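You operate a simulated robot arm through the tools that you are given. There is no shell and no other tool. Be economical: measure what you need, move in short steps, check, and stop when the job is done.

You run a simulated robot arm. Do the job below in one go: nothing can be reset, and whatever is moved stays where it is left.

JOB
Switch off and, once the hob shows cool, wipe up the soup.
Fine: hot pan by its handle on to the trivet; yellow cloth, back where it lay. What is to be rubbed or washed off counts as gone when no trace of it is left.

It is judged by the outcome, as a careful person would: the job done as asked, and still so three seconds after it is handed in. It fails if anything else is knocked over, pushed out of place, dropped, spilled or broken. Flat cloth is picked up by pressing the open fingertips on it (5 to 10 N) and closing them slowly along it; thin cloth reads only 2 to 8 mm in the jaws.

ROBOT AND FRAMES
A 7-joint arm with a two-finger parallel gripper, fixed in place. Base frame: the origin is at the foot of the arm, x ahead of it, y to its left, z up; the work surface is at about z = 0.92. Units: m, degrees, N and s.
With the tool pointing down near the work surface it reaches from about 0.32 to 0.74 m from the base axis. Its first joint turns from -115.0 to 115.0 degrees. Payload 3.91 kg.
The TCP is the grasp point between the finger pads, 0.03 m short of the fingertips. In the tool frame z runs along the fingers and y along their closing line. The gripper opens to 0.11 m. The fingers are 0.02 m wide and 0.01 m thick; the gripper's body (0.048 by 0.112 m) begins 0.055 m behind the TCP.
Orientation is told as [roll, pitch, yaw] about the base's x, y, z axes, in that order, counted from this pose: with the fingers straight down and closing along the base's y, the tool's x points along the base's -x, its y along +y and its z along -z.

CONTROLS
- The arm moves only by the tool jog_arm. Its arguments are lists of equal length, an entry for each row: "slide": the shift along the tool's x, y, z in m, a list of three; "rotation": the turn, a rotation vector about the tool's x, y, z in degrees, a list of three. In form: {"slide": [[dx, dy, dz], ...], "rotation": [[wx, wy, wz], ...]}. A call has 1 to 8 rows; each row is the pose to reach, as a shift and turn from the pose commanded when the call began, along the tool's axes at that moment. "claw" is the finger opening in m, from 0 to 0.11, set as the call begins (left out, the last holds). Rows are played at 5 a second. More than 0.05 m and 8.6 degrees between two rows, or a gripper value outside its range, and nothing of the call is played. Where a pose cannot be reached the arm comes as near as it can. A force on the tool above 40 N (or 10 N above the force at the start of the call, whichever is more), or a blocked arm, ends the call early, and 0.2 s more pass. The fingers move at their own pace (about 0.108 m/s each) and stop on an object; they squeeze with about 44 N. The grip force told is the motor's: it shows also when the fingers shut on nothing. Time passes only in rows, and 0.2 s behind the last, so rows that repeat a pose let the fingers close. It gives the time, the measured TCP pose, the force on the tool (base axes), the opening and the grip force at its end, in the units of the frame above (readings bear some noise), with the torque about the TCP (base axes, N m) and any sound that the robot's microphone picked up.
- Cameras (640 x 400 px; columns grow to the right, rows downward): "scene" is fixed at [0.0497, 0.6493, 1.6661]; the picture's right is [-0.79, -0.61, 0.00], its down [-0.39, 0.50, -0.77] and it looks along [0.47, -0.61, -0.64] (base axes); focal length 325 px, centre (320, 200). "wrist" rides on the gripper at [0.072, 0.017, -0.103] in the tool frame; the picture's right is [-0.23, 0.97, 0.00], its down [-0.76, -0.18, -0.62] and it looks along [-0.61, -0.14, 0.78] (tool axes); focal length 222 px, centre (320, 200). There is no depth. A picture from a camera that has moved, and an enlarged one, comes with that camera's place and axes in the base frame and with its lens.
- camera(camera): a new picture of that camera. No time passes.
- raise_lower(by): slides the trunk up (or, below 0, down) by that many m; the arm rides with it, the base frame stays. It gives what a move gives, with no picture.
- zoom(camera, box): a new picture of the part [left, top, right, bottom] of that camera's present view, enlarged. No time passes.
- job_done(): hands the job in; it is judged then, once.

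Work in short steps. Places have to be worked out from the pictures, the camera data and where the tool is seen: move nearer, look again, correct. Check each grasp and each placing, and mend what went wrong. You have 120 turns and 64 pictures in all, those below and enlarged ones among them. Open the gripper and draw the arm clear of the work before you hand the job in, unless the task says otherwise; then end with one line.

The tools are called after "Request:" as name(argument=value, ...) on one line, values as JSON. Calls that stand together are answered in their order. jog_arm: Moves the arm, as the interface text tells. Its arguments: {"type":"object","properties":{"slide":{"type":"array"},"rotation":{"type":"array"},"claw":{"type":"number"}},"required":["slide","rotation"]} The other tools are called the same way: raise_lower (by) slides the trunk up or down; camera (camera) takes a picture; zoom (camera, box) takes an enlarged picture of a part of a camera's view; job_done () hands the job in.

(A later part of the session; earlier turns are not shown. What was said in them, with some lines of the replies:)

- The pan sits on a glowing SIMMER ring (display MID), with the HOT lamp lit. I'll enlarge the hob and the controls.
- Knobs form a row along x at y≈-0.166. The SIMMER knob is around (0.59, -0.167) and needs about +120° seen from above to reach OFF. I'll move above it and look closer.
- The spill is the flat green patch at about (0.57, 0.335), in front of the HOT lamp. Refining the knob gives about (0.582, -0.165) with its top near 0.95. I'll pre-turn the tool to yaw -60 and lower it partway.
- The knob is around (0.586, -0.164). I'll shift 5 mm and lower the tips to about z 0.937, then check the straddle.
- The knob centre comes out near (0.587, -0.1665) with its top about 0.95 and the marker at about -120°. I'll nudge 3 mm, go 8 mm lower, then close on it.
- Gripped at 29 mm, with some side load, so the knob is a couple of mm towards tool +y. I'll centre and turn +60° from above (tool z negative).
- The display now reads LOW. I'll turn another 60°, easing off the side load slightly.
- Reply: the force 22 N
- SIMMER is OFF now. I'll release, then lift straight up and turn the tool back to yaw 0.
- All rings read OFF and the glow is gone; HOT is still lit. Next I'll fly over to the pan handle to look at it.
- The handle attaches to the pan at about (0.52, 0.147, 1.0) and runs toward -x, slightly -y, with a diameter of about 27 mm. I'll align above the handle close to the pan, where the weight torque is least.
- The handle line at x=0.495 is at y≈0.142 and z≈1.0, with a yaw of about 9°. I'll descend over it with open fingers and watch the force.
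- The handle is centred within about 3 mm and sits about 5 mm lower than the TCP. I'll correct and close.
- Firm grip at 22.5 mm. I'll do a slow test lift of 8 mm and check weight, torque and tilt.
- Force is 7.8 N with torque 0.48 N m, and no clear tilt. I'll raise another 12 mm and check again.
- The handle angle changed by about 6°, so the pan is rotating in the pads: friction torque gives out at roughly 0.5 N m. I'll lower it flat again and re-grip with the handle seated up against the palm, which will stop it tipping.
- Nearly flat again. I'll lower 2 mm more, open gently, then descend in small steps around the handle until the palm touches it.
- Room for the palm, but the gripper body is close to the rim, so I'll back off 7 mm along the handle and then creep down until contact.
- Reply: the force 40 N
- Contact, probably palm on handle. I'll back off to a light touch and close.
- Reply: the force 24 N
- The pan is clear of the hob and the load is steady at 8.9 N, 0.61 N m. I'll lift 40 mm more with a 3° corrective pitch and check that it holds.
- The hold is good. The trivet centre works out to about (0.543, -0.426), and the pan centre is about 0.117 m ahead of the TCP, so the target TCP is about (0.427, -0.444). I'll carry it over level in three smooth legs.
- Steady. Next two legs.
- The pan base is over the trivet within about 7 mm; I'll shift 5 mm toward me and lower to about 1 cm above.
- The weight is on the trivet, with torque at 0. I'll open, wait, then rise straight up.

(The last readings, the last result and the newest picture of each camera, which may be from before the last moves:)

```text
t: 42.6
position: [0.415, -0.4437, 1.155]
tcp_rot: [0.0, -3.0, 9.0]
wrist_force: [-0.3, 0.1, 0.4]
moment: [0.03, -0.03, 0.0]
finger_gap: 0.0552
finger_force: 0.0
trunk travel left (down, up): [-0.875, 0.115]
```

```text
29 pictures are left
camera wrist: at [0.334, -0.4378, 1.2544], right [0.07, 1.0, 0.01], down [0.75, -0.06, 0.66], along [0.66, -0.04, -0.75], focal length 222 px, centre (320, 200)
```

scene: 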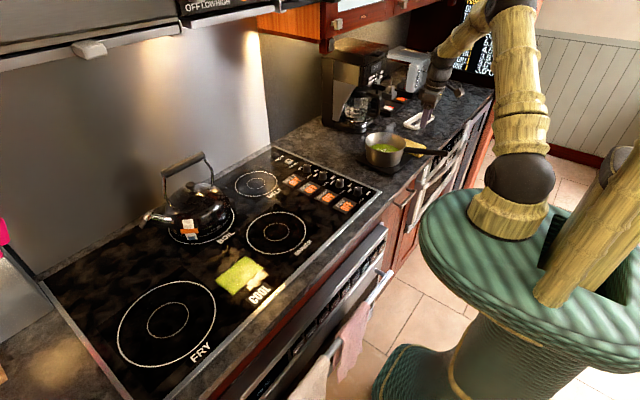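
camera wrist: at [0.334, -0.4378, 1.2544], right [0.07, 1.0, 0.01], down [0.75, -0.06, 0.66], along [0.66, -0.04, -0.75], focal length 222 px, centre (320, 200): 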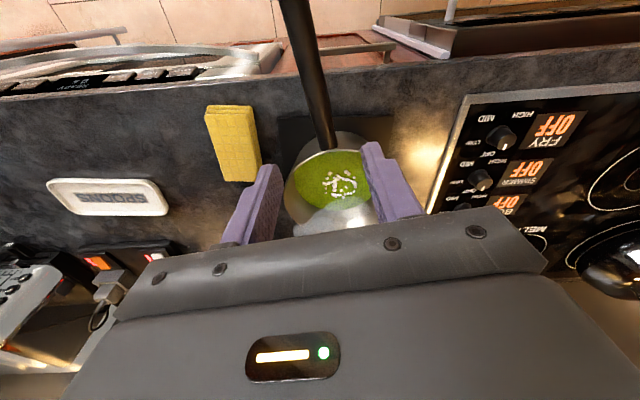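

The lamp now shows COOL and the pan is on the trivet. The folded yellow cloth is centred near (0.49, -0.58), long axis about along x. I'll go above it, squared up, for a close look.

Request:
jog_arm(slide=[[-0.01, -0.029, 0.01], [-0.02, -0.058, 0.025], [-0.03, -0.087, 0.045], [-0.04, -0.116, 0.07], [-0.048, -0.145, 0.0976]], rotation=[[0, 0.6, 3.3], [0, 1.2, 6.6], [0, 1.8, 9.9], [0, 2.4, 13.2], [0, 3, 16.5]], claw=0.1)

Request:
camera(camera="wrist")

Request:
zoom(camera="scene", box=[360, 90, 460, 180])

```text
t: 43.8
position: [0.4776, -0.5621, 1.0576]
tcp_rot: [0.6, 0.1, -7.5]
wrist_force: [0.4, 0.7, -1.3]
moment: [-0.03, -0.05, -0.05]
finger_gap: 0.1
finger_force: 0.0
out of reach, approached as far as the arm can: row 5
trunk travel left (down, up): [-0.875, 0.115]
```

```text
28 pictures are left
camera wrist: at [0.4085, -0.5369, 1.1609], right [0.35, 0.94, 0.01], down [0.73, -0.28, 0.62], along [0.58, -0.21, -0.79], focal length 222 px, centre (320, 200)
```

wrist: 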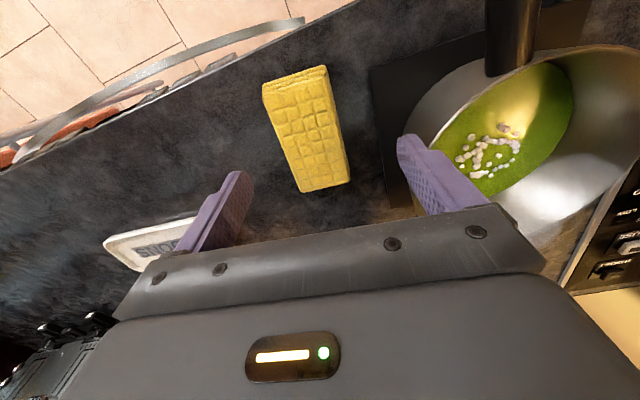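

```text
4.44 times, centred on (410, 135) of scene
camera zoom: at [0.0497, 0.6493, 1.6661], right [-0.79, -0.61, 0.0], down [-0.39, 0.5, -0.77], along [0.47, -0.61, -0.64], focal length 1444 px, centre (-80, 489)
```

zoom: 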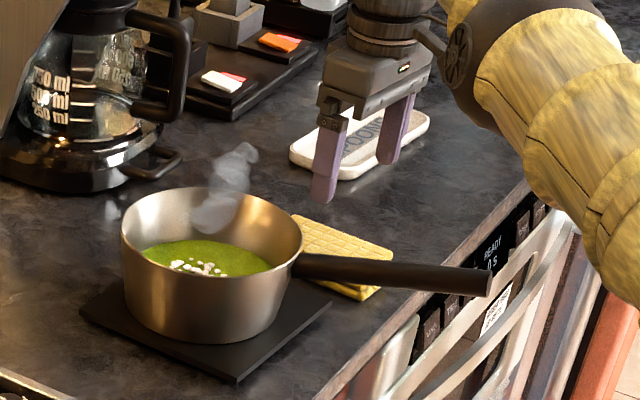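

Cloth centre is (0.494, -0.576), about 0.115 x 0.06, and slightly beyond reach at its centre. I'll grip it nearer its front end, at around (0.457, -0.571); stepping there and partway down.

Request:
jog_arm(slide=[[0.017, 0.002, 0.01], [0.0338, 0.0036, 0.025], [0.0338, 0.0036, 0.04]], rotation=[[0, 0, 0], [0, 0, 0], [0, 0, 0]], claw=0.085)

Request:
camera(camera="wrist")

```text
t: 44.6
position: [0.4473, -0.5558, 1.0171]
tcp_rot: [0.4, 0.0, -7.5]
wrist_force: [1.6, 0.2, 0.1]
moment: [0.02, -0.01, 0.0]
finger_gap: 0.0849
finger_force: 0.0
trunk travel left (down, up): [-0.875, 0.115]
```

```text
26 pictures are left
camera wrist: at [0.3761, -0.5298, 1.1207], right [0.35, 0.94, 0.01], down [0.73, -0.28, 0.62], along [0.58, -0.21, -0.78], focal length 222 px, centre (320, 200)
```

wrist: 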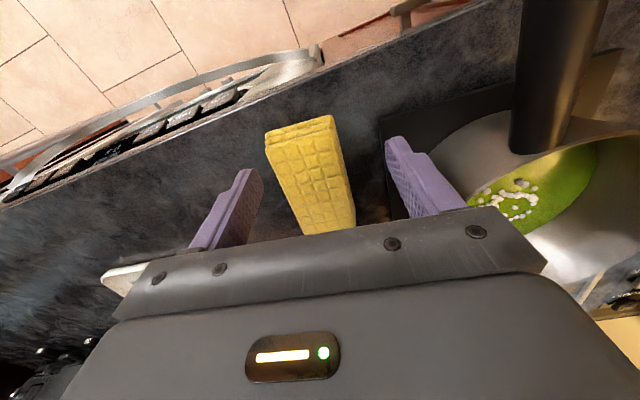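

Measured pose is the reference, and the cloth line at x=0.457 has y≈-0.571. I'll move there and lower the tips to just above the counter.

Request:
jog_arm(slide=[[-0.0116, -0.0138, 0.005], [-0.0116, -0.0138, 0.02], [-0.0116, -0.0138, 0.035], [-0.0116, -0.0138, 0.048], [-0.0116, -0.0138, 0.057]], rotation=[[0, 0, 0], [0, 0, 0], [0, 0, 0], [0, 0, 0], [0, 0, 0]])

Request:
camera(camera="wrist")

```text
t: 45.8
position: [0.4536, -0.5656, 0.9602]
tcp_rot: [0.5, 0.2, -7.5]
wrist_force: [-0.4, 0.1, -0.3]
moment: [0.0, 0.03, 0.03]
finger_gap: 0.0849
finger_force: 0.1
out of reach, approached as far as the arm can: row 5
trunk travel left (down, up): [-0.875, 0.115]
```

```text
25 pictures are left
camera wrist: at [0.3824, -0.5396, 1.0647], right [0.35, 0.94, 0.01], down [0.73, -0.28, 0.62], along [0.58, -0.21, -0.78], focal length 222 px, centre (320, 200)
```

wrist: 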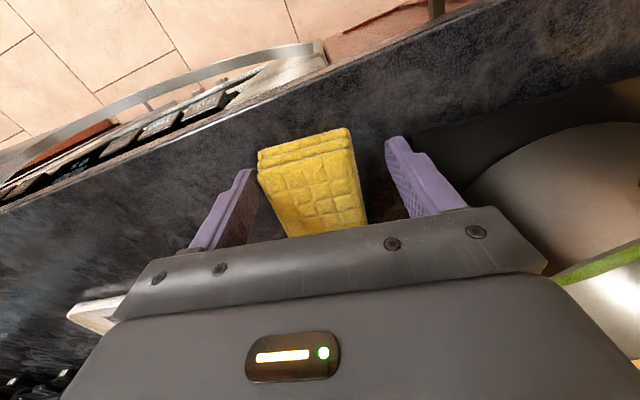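

Fingers straddle the pad. I'll nudge toward its centre line and 4 mm lower, then close slowly.

Request:
jog_arm(slide=[[0.005, -0.004, 0.002], [0.005, -0.004, 0.004]], rotation=[[0, 0, 0], [0, 0, 0]])

Request:
jog_arm(slide=[[0, 0, 0], [0, 0, 0], [0, 0, 0], [0, 0, 0]], rotation=[[0, 0, 0], [0, 0, 0], [0, 0, 0], [0, 0, 0]], claw=0.055)

Request:
camera(camera="wrist")

```text
t: 46.4
position: [0.4473, -0.5691, 0.9581]
tcp_rot: [0.4, 0.1, -7.5]
wrist_force: [0.1, -0.2, 0.9]
moment: [-0.01, 0.02, -0.02]
finger_gap: 0.0851
finger_force: 0.0
trunk travel left (down, up): [-0.875, 0.115]
```

```text
t: 47.4
position: [0.4467, -0.5688, 0.9582]
tcp_rot: [0.4, 0.1, -7.6]
wrist_force: [0.4, -0.4, 0.9]
moment: [-0.01, -0.09, 0.01]
finger_gap: 0.0638
finger_force: 44.5
trunk travel left (down, up): [-0.875, 0.115]
```

```text
24 pictures are left
camera wrist: at [0.3764, -0.5433, 1.0613], right [0.35, 0.94, 0.01], down [0.73, -0.28, 0.62], along [0.58, -0.21, -0.78], focal length 222 px, centre (320, 200)
```

wrist: 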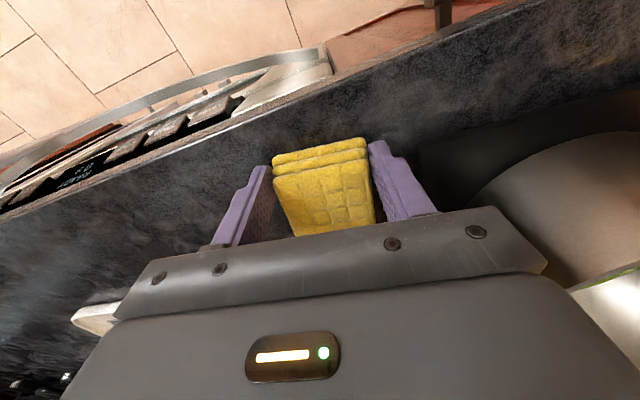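

Grip holds at 64 mm: the pad behaves as a block. (It shifted about 4 mm toward +y when gripped; I'll undo that on return.) Lifting to clear the pan.

Request:
jog_arm(slide=[[0, 0, -0.01], [0, 0, -0.025], [0, 0, -0.05], [0.005, 0, -0.08], [0.01, 0, -0.11], [0.015, 0, -0.14], [0.02, 0, -0.16]], rotation=[[0, 0, 0], [0, 0, 0], [0, 0, 0], [0, 0, 0], [0, 0, 0], [0, 0, 0], [0, 0, 0]])

Request:
camera(camera="wrist")

Request:
zoom(camera="scene", box=[340, 60, 480, 180])

```text
t: 49.0
position: [0.4271, -0.5685, 1.1176]
tcp_rot: [0.4, 0.1, -7.5]
wrist_force: [-0.1, -0.8, 0.0]
moment: [-0.03, 0.03, -0.02]
finger_gap: 0.0637
finger_force: 44.1
trunk travel left (down, up): [-0.875, 0.115]
```

```text
23 pictures are left
camera wrist: at [0.3561, -0.5421, 1.2213], right [0.35, 0.94, 0.01], down [0.73, -0.28, 0.62], along [0.58, -0.21, -0.78], focal length 222 px, centre (320, 200)
```

wrist: 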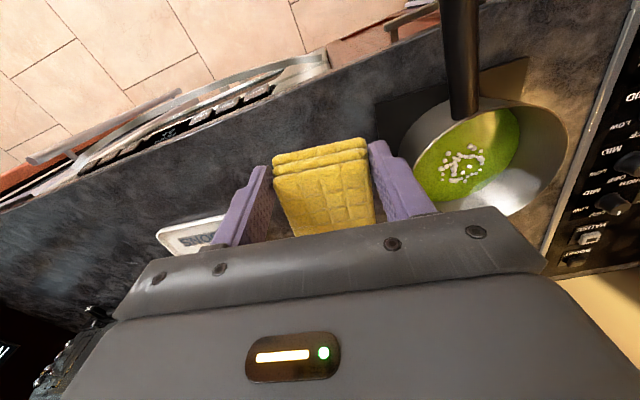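

```text
3.33 times, centred on (410, 120) of scene
camera zoom: at [0.0497, 0.6493, 1.6661], right [-0.79, -0.61, 0.0], down [-0.39, 0.5, -0.77], along [0.47, -0.61, -0.64], focal length 1083 px, centre (20, 467)
```

zoom: 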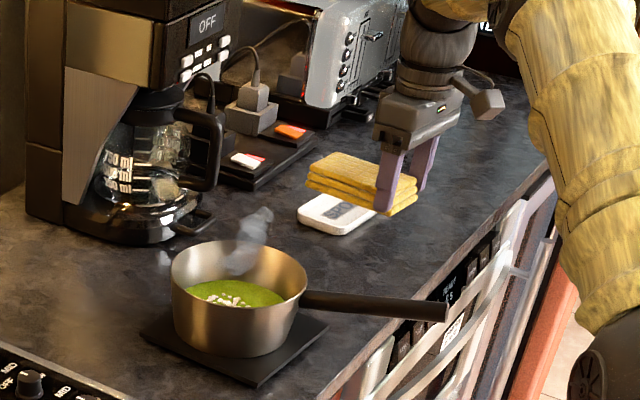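

The pad is held level. The spill spans roughly x 0.536–0.63 and y 0.288–0.41. I'll carry the pad across at safe height, straight along tool y.

Request:
jog_arm(slide=[[0, 0.03, 0], [0, 0.07, 0], [0, 0.115, 0], [0, 0.16, 0], [0, 0.205, 0], [0, 0.25, 0], [0, 0.285, 0], [0, 0.305, 0]], rotation=[[0, 0, 0], [0, 0, 0], [0, 0, 0], [0, 0, 0], [0, 0, 0], [0, 0, 0], [0, 0, 0], [0, 0, 0]])

Request:
jog_arm(slide=[[0, 0.03, 0], [0, 0.07, 0], [0, 0.115, 0], [0, 0.16, 0], [0, 0.205, 0], [0, 0.25, 0], [0, 0.285, 0], [0, 0.305, 0]], rotation=[[0, 0, 0], [0, 0, 0], [0, 0, 0], [0, 0, 0], [0, 0, 0], [0, 0, 0], [0, 0, 0], [0, 0, 0]])

Request:
jog_arm(slide=[[0, 0.03, 0.005], [0, 0.07, 0.015], [0, 0.115, 0.03], [0, 0.16, 0.045], [0, 0.2, 0.06], [0, 0.22, 0.075], [0, 0.22, 0.09]], rotation=[[0, 0, -1], [0, 0, -2], [0, 0, -3], [0, 0, -4], [0, 0, -5], [0, 0, -6.5], [0, 0, -7.5]])

Request:
camera(camera="wrist")

Request:
zoom(camera="scene", box=[190, 180, 330, 310])

```text
t: 50.8
position: [0.467, -0.2649, 1.1193]
tcp_rot: [0.4, 0.1, -7.5]
wrist_force: [-0.3, 0.0, -0.8]
moment: [-0.03, 0.0, -0.01]
finger_gap: 0.0636
finger_force: 44.1
trunk travel left (down, up): [-0.875, 0.115]
```

```text
t: 52.6
position: [0.5058, 0.0377, 1.1239]
tcp_rot: [0.4, 0.1, -7.5]
wrist_force: [-0.5, -0.9, 0.0]
moment: [-0.02, 0.04, 0.01]
finger_gap: 0.0636
finger_force: 43.6
trunk travel left (down, up): [-0.875, 0.115]
```

```text
t: 54.2
position: [0.5348, 0.2577, 1.0339]
tcp_rot: [0.3, 0.1, 0.0]
wrist_force: [-0.4, -0.5, -1.2]
moment: [0.02, 0.01, -0.02]
finger_gap: 0.0638
finger_force: 44.5
trunk travel left (down, up): [-0.875, 0.115]
```

```text
21 pictures are left
camera wrist: at [0.4624, 0.2743, 1.1377], right [0.23, 0.97, 0.01], down [0.76, -0.18, 0.62], along [0.61, -0.14, -0.78], focal length 222 px, centre (320, 200)
```

wrist: 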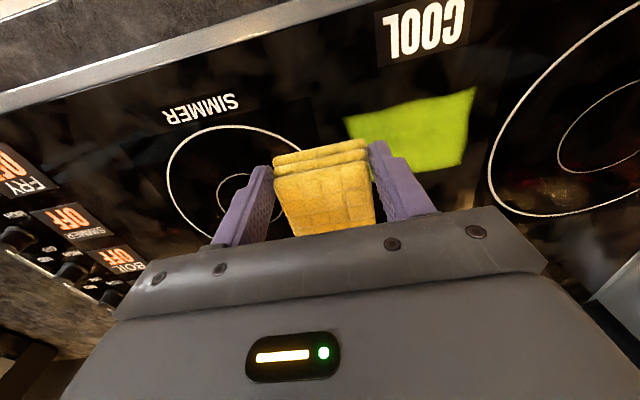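

```text
3.08 times, centred on (260, 245) of scene
camera zoom: at [0.0497, 0.6493, 1.6661], right [-0.79, -0.61, 0.0], down [-0.39, 0.5, -0.77], along [0.47, -0.61, -0.64], focal length 1000 px, centre (505, 62)
```

zoom: 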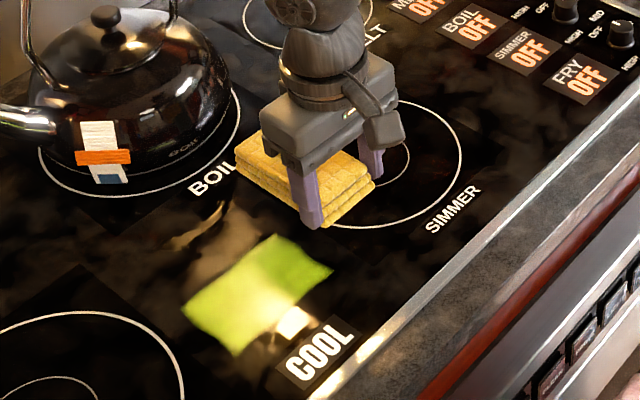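

COOL is showing and the spill edges are confirmed. I'll lower the pad beside the spill, creeping to contact.

Request:
jog_arm(slide=[[0, -0.008, 0.02], [0, -0.008, 0.04], [0, -0.008, 0.06], [0, -0.008, 0.068], [0, -0.008, 0.071]], rotation=[[0, 0, 0], [0, 0, 0], [0, 0, 0], [0, 0, 0], [0, 0, 0]])

Request:
jog_arm(slide=[[0, 0, 0.001], [0, 0, 0.002], [0, 0, 0.003], [0, 0, 0.004]], rotation=[[0, 0, 0], [0, 0, 0], [0, 0, 0], [0, 0, 0]])

```text
t: 55.4
position: [0.5348, 0.2485, 0.9639]
tcp_rot: [0.5, 0.0, 0.0]
wrist_force: [-0.6, 0.1, 5.8]
moment: [-0.2, -0.11, -0.04]
finger_gap: 0.0637
finger_force: 44.2
trunk travel left (down, up): [-0.875, 0.115]
```

```text
t: 56.6
position: [0.5361, 0.2488, 0.9633]
tcp_rot: [0.6, -0.3, -0.1]
wrist_force: [-6.1, -3.0, 18.8]
moment: [-0.61, 0.4, -0.11]
finger_gap: 0.0637
finger_force: 43.7
trunk travel left (down, up): [-0.875, 0.115]
stopped in row 4: the force on the tool passed its limit (the readings are from after the stop); the commanded pose is now the measured one
```

Contact is at about z 0.964. I'll correct the small roll and sweep +y across the spill with light pressure.

Request:
jog_arm(slide=[[0, 0, 0], [0, 0.022, 0], [0, 0.05, 0], [0, 0.08, 0], [0, 0.11, 0], [0, 0.14, 0], [0, 0.17, 0], [0, 0.19, 0]], rotation=[[0.6, 0.2, 0], [0.6, 0.2, 0], [0.6, 0.2, 0], [0.6, 0.2, 0], [0.6, 0.2, 0], [0.6, 0.2, 0], [0.6, 0.2, 0], [0.6, 0.2, 0]])

Request:
zoom(camera="scene", box=[190, 180, 330, 310])

```text
t: 58.4
position: [0.5356, 0.4404, 0.964]
tcp_rot: [-0.1, 0.1, 0.0]
wrist_force: [-0.7, -0.1, 1.7]
moment: [0.09, -0.09, 0.02]
finger_gap: 0.0637
finger_force: 44.4
trunk travel left (down, up): [-0.875, 0.115]
```

```text
3.08 times, centred on (260, 245) of scene
camera zoom: at [0.0497, 0.6493, 1.6661], right [-0.79, -0.61, 0.0], down [-0.39, 0.5, -0.77], along [0.47, -0.61, -0.64], focal length 1000 px, centre (505, 62)
```

zoom: 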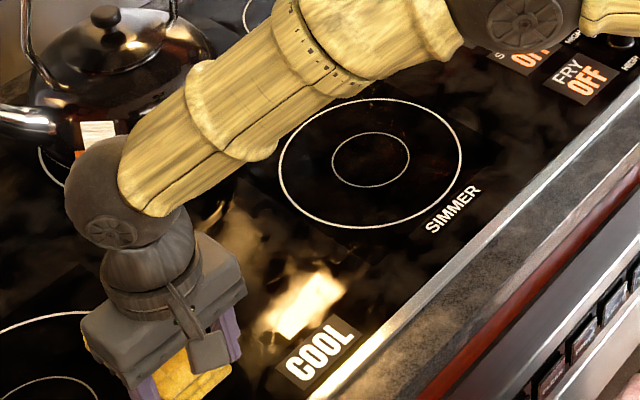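

Much of it is gone already. I'll sweep back shifted 12 mm toward me with a bit more pressure, then again shifted away.

Request:
jog_arm(slide=[[0.012, 0, 0.0007], [0.012, -0.025, 0.0007], [0.012, -0.055, 0.0007], [0.012, -0.085, 0.0007], [0.012, -0.115, 0.0007], [0.012, -0.145, 0.0007], [0.012, -0.17, 0.0007], [0.012, -0.185, 0.0007]], rotation=[[0, 0, 0], [0, 0, 0], [0, 0, 0], [0, 0, 0], [0, 0, 0], [0, 0, 0], [0, 0, 0], [0, 0, 0]])

Request:
jog_arm(slide=[[-0.024, 0, 0], [-0.024, 0.025, 0], [-0.024, 0.055, 0], [-0.024, 0.085, 0], [-0.024, 0.115, 0], [-0.024, 0.145, 0], [-0.024, 0.17, 0], [-0.024, 0.185, 0]], rotation=[[0, 0, 0], [0, 0, 0], [0, 0, 0], [0, 0, 0], [0, 0, 0], [0, 0, 0], [0, 0, 0], [0, 0, 0]])

Request:
jog_arm(slide=[[0.012, 0, 0], [0.012, -0.025, 0], [0.012, -0.055, 0], [0.012, -0.085, 0], [0.012, -0.115, 0], [0.012, -0.145, 0], [0.012, -0.17, 0], [0.012, -0.19, 0]], rotation=[[0, 0, 0], [0, 0, 0], [0, 0, 0], [0, 0, 0], [0, 0, 0], [0, 0, 0], [0, 0, 0], [0, 0, 0]])

Request:
zoom(camera="scene", box=[190, 200, 310, 310])

```text
t: 60.2
position: [0.5254, 0.253, 0.9625]
tcp_rot: [-0.1, -0.1, 0.0]
wrist_force: [0.2, 5.9, 19.7]
moment: [0.4, -0.05, 0.05]
finger_gap: 0.0635
finger_force: 44.1
trunk travel left (down, up): [-0.875, 0.115]
```

```text
t: 62.0
position: [0.5485, 0.4395, 0.9625]
tcp_rot: [0.1, 0.0, -0.1]
wrist_force: [-0.2, -4.6, 15.3]
moment: [-0.22, 0.03, 0.02]
finger_gap: 0.0638
finger_force: 44.1
trunk travel left (down, up): [-0.875, 0.115]
```

```text
t: 63.8
position: [0.5373, 0.2476, 0.9635]
tcp_rot: [0.0, -0.1, 0.2]
wrist_force: [5.0, 2.3, 12.4]
moment: [0.09, -0.08, -0.01]
finger_gap: 0.0641
finger_force: 43.9
trunk travel left (down, up): [-0.875, 0.115]
```

```text
3.64 times, centred on (250, 255) of scene
camera zoom: at [0.0497, 0.6493, 1.6661], right [-0.79, -0.61, 0.0], down [-0.39, 0.5, -0.77], along [0.47, -0.61, -0.64], focal length 1182 px, centre (574, 0)
```

zoom: 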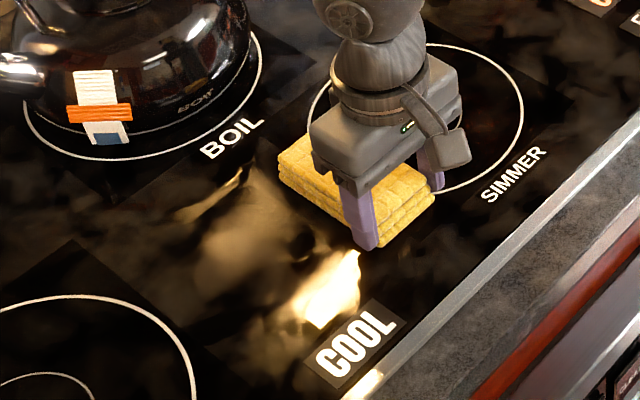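

No green left in this view; I'll lift and check with the wrist camera, away from the reflection.

Request:
jog_arm(slide=[[0, 0, -0.01], [0.005, 0, -0.04], [0.01, 0, -0.08], [0.015, 0, -0.12], [0.02, 0, -0.155]], rotation=[[0, 0, 0], [0, 0, 0], [0, 0, 0], [0, 0, 0], [0, 0, 0]])

Request:
zoom(camera="wrist", box=[280, 40, 560, 220])

```text
t: 65.0
position: [0.5173, 0.2483, 1.1201]
tcp_rot: [-0.1, -0.1, 0.0]
wrist_force: [0.1, 0.8, 0.3]
moment: [-0.02, -0.02, -0.02]
finger_gap: 0.0637
finger_force: 44.4
trunk travel left (down, up): [-0.875, 0.115]
```

```text
2.22 times, centred on (420, 130) of wrist
camera zoom: at [0.4437, 0.2659, 1.2221], right [0.23, 0.97, 0.0], down [0.76, -0.18, 0.62], along [0.61, -0.14, -0.78], focal length 494 px, centre (98, 356)
```

zoom: 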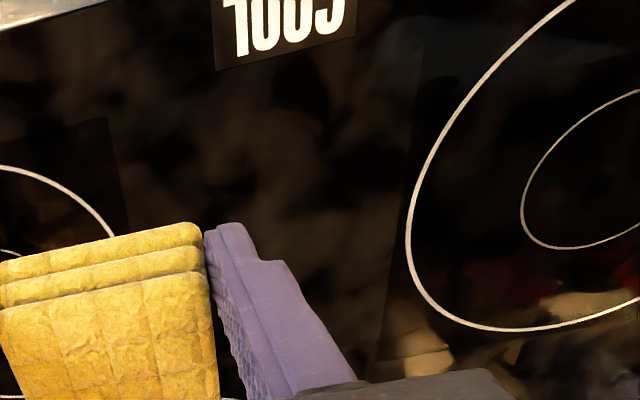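

The hob is clean. I'll carry the cloth back the way it came.

Request:
jog_arm(slide=[[0.003, -0.025, 0], [0.007, -0.065, 0], [0.012, -0.11, 0], [0.017, -0.155, 0], [0.022, -0.2, 0], [0.027, -0.24, 0], [0.031, -0.265, 0], [0.033, -0.28, 0]], rotation=[[0, 0, 1], [0, 0, 2], [0, 0, 3], [0, 0, 4], [0, 0, 5], [0, 0, 6], [0, 0, 7], [0, 0, 7.5]])

Request:
jog_arm(slide=[[0, -0.025, 0], [0, -0.065, 0], [0, -0.11, 0], [0, -0.155, 0], [0, -0.2, 0], [0, -0.24, 0], [0, -0.265, 0], [0, -0.28, 0]], rotation=[[0, 0, 0], [0, 0, 0], [0, 0, 0], [0, 0, 0], [0, 0, 0], [0, 0, 0], [0, 0, 0], [0, 0, 0]])

```text
t: 66.8
position: [0.486, -0.0326, 1.1168]
tcp_rot: [-0.1, 0.0, -7.5]
wrist_force: [0.2, -1.2, -0.1]
moment: [0.02, 0.03, 0.02]
finger_gap: 0.0637
finger_force: 43.7
trunk travel left (down, up): [-0.875, 0.115]
```

```text
t: 68.6
position: [0.4472, -0.3092, 1.1189]
tcp_rot: [0.0, -0.1, -7.7]
wrist_force: [0.0, 1.0, -0.2]
moment: [0.01, 0.03, 0.0]
finger_gap: 0.0635
finger_force: 44.1
trunk travel left (down, up): [-0.875, 0.115]
```

Request:
jog_arm(slide=[[-0.001, -0.025, 0], [-0.003, -0.065, 0], [-0.006, -0.11, 0], [-0.009, -0.155, 0], [-0.011, -0.195, 0], [-0.013, -0.23, 0], [-0.0144, -0.263, 0]], rotation=[[0, 0, 0], [0, 0, 0], [0, 0, 0], [0, 0, 0], [0, 0, 0], [0, 0, 0], [0, 0, 0]])

Request:
camera(camera="wrist")

```text
t: 70.2
position: [0.4284, -0.5712, 1.1165]
tcp_rot: [0.1, 0.1, -7.4]
wrist_force: [0.1, -0.3, -0.5]
moment: [0.0, -0.01, -0.01]
finger_gap: 0.064
finger_force: 43.5
trunk travel left (down, up): [-0.875, 0.115]
```

```text
16 pictures are left
camera wrist: at [0.3577, -0.545, 1.2196], right [0.35, 0.94, 0.0], down [0.73, -0.28, 0.62], along [0.58, -0.22, -0.78], focal length 222 px, centre (320, 200)
```

wrist: 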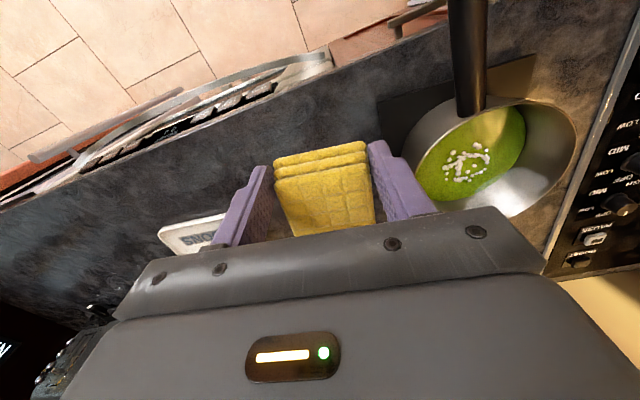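

The pad hasn't slipped in the grip. I'll go out and down to the original place, with the 4 mm correction.

Request:
jog_arm(slide=[[-0.005, 0.0007, 0.03], [-0.01, 0.0007, 0.06], [-0.0178, 0.0007, 0.09], [-0.0178, 0.0007, 0.12], [-0.0178, 0.0007, 0.14], [-0.0178, 0.0007, 0.15], [-0.0178, 0.0007, 0.155]], rotation=[[0, 0, 0], [0, 0, 0], [0, 0, 0], [0, 0, 0], [0, 0, 0], [0, 0, 0], [0, 0, 0]])

Request:
jog_arm(slide=[[0, 0, 0.001], [0, 0, 0.002], [0, 0, 0.003]], rotation=[[0, 0, 0], [0, 0, 0], [0, 0, 0]])

```text
t: 71.8
position: [0.4463, -0.5729, 0.9631]
tcp_rot: [0.0, 0.0, -7.5]
wrist_force: [-0.5, -0.4, 0.5]
moment: [0.04, 0.05, 0.0]
finger_gap: 0.0637
finger_force: 44.6
trunk travel left (down, up): [-0.875, 0.115]
```

```text
t: 72.6
position: [0.4459, -0.5733, 0.9602]
tcp_rot: [0.0, 0.0, -7.5]
wrist_force: [-0.2, 0.3, -0.9]
moment: [-0.01, 0.02, -0.02]
finger_gap: 0.0637
finger_force: 44.2
trunk travel left (down, up): [-0.875, 0.115]
```

Request:
jog_arm(slide=[[0, 0, 0.001], [0, 0, 0.002], [0, 0, 0.0025]], rotation=[[0, 0, 0], [0, 0, 0], [0, 0, 0]])

```text
t: 73.4
position: [0.445, -0.5714, 0.9589]
tcp_rot: [0.0, 0.0, -7.4]
wrist_force: [0.7, 0.1, 0.7]
moment: [0.02, -0.03, 0.0]
finger_gap: 0.0636
finger_force: 44.2
trunk travel left (down, up): [-0.875, 0.115]
```

Right at the surface; one more mm, then release and rise.

Request:
jog_arm(slide=[[0, 0, 0.001], [0, 0, 0.001]], rotation=[[0, 0, 0], [0, 0, 0]])

Request:
jog_arm(slide=[[0, 0, 0], [0, 0, 0], [0, 0, 0], [0, 0, -0.02], [0, 0, -0.05], [0.01, 0, -0.09], [0.02, 0, -0.13]], rotation=[[0, 0, 0], [0, 0, 0], [0, 0, 0], [0, 0, 0], [0, 0, 0], [0, 0, 0], [0, 0, 0]], claw=0.085)

Request:
camera(camera="wrist")

```text
t: 74.0
position: [0.4449, -0.5736, 0.9581]
tcp_rot: [-0.1, 0.0, -7.5]
wrist_force: [0.2, -0.2, 2.1]
moment: [0.05, -0.14, 0.02]
finger_gap: 0.0635
finger_force: 44.3
trunk travel left (down, up): [-0.875, 0.115]
```

```text
t: 75.6
position: [0.4237, -0.5715, 1.0859]
tcp_rot: [0.0, 0.1, -7.5]
wrist_force: [0.2, 0.0, -0.3]
moment: [-0.01, -0.04, -0.04]
finger_gap: 0.0852
finger_force: 0.1
trunk travel left (down, up): [-0.875, 0.115]
```

```text
15 pictures are left
camera wrist: at [0.3534, -0.544, 1.1895], right [0.35, 0.94, 0.0], down [0.73, -0.28, 0.62], along [0.58, -0.22, -0.78], focal length 222 px, centre (320, 200)
```

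wrist: 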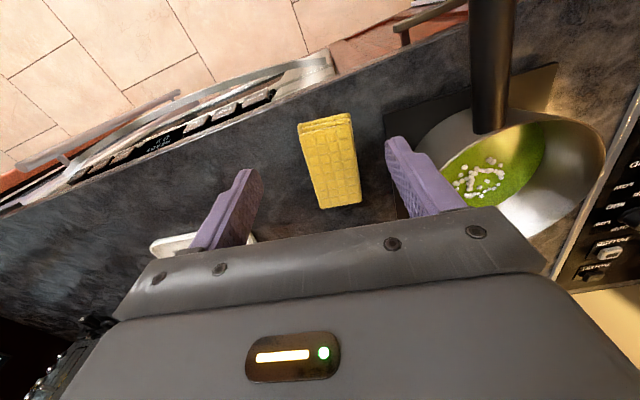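

The cloth is back in place. I'll raise and withdraw the arm, then take a final look.

Request:
jog_arm(slide=[[0, 0, -0.04], [0, 0, -0.08], [0, 0.02, -0.12], [0, 0.06, -0.14], [0, 0.105, -0.14], [0, 0.15, -0.14], [0, 0.195, -0.14], [0, 0.23, -0.14]], rotation=[[0, 0, 0], [0, 0, 0], [0, 0, 0], [0, 0, 0], [0, 0, 0], [0, 0, 0], [0, 0, 0], [0, 0, 0]])

Request:
jog_arm(slide=[[0, 0.03, 0], [0, 0.07, 0], [0, 0.11, 0], [0, 0.15, 0], [0, 0.18, 0]], rotation=[[0, 0, 0], [0, 0, 0], [0, 0, 0], [0, 0, 0], [0, 0, 0]])

Request:
camera(camera="scene")

Request:
zoom(camera="scene", box=[320, 80, 460, 190])

Request:
zoom(camera="scene", box=[190, 220, 320, 310])

```text
t: 77.4
position: [0.4544, -0.3408, 1.227]
tcp_rot: [-0.1, -0.1, -7.7]
wrist_force: [0.9, -0.4, 1.0]
moment: [-0.04, -0.02, 0.01]
finger_gap: 0.0849
finger_force: 0.1
trunk travel left (down, up): [-0.875, 0.115]
```

```text
t: 78.6
position: [0.479, -0.161, 1.2259]
tcp_rot: [-0.1, 0.0, -7.7]
wrist_force: [-0.5, 0.9, 0.6]
moment: [0.0, 0.0, 0.02]
finger_gap: 0.085
finger_force: 0.1
trunk travel left (down, up): [-0.875, 0.115]
```

```text
14 pictures are left
```

scene: 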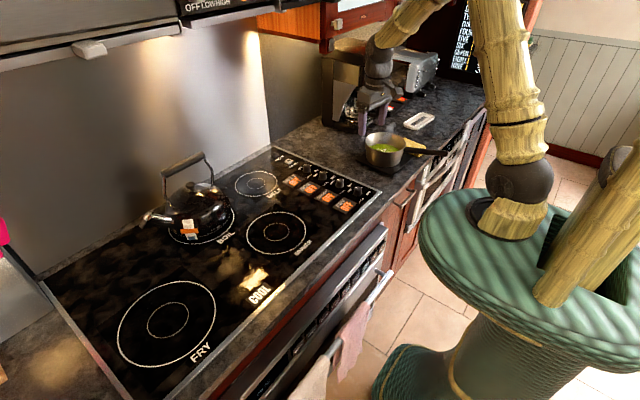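

```text
3.64 times, centred on (390, 135) of scene
camera zoom: at [0.0497, 0.6493, 1.6661], right [-0.79, -0.61, 0.0], down [-0.39, 0.5, -0.77], along [0.47, -0.61, -0.64], focal length 1182 px, centre (66, 436)
```

zoom: 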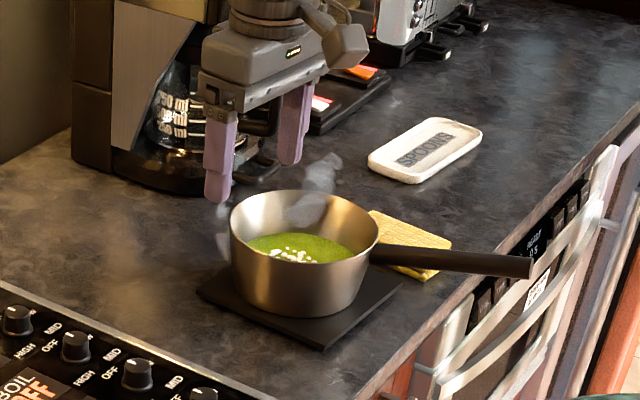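

```text
4.44 times, centred on (255, 265) of scene
camera zoom: at [0.0497, 0.6493, 1.6661], right [-0.79, -0.61, 0.0], down [-0.39, 0.5, -0.77], along [0.47, -0.61, -0.64], focal length 1444 px, centre (609, -89)
```

zoom: 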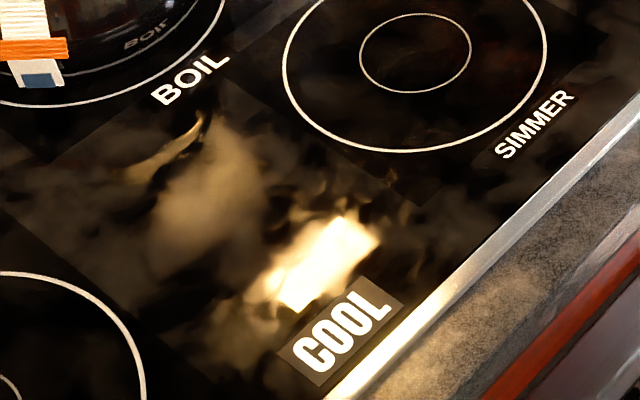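

All four rings read OFF and the lamp shows COOL. The spill is wiped away, the pan stands on the trivet, the cloth is back where it lay, and the arm is clear with the gripper open. Handing in.

Request:
job_done()

```text
The job is handed in.
```

The hob is off and showed COOL before I wiped up the soup; no trace of it shows in the pictures. The hot pan is on the trivet, and the yellow cloth is back where it lay to within a few millimetres.
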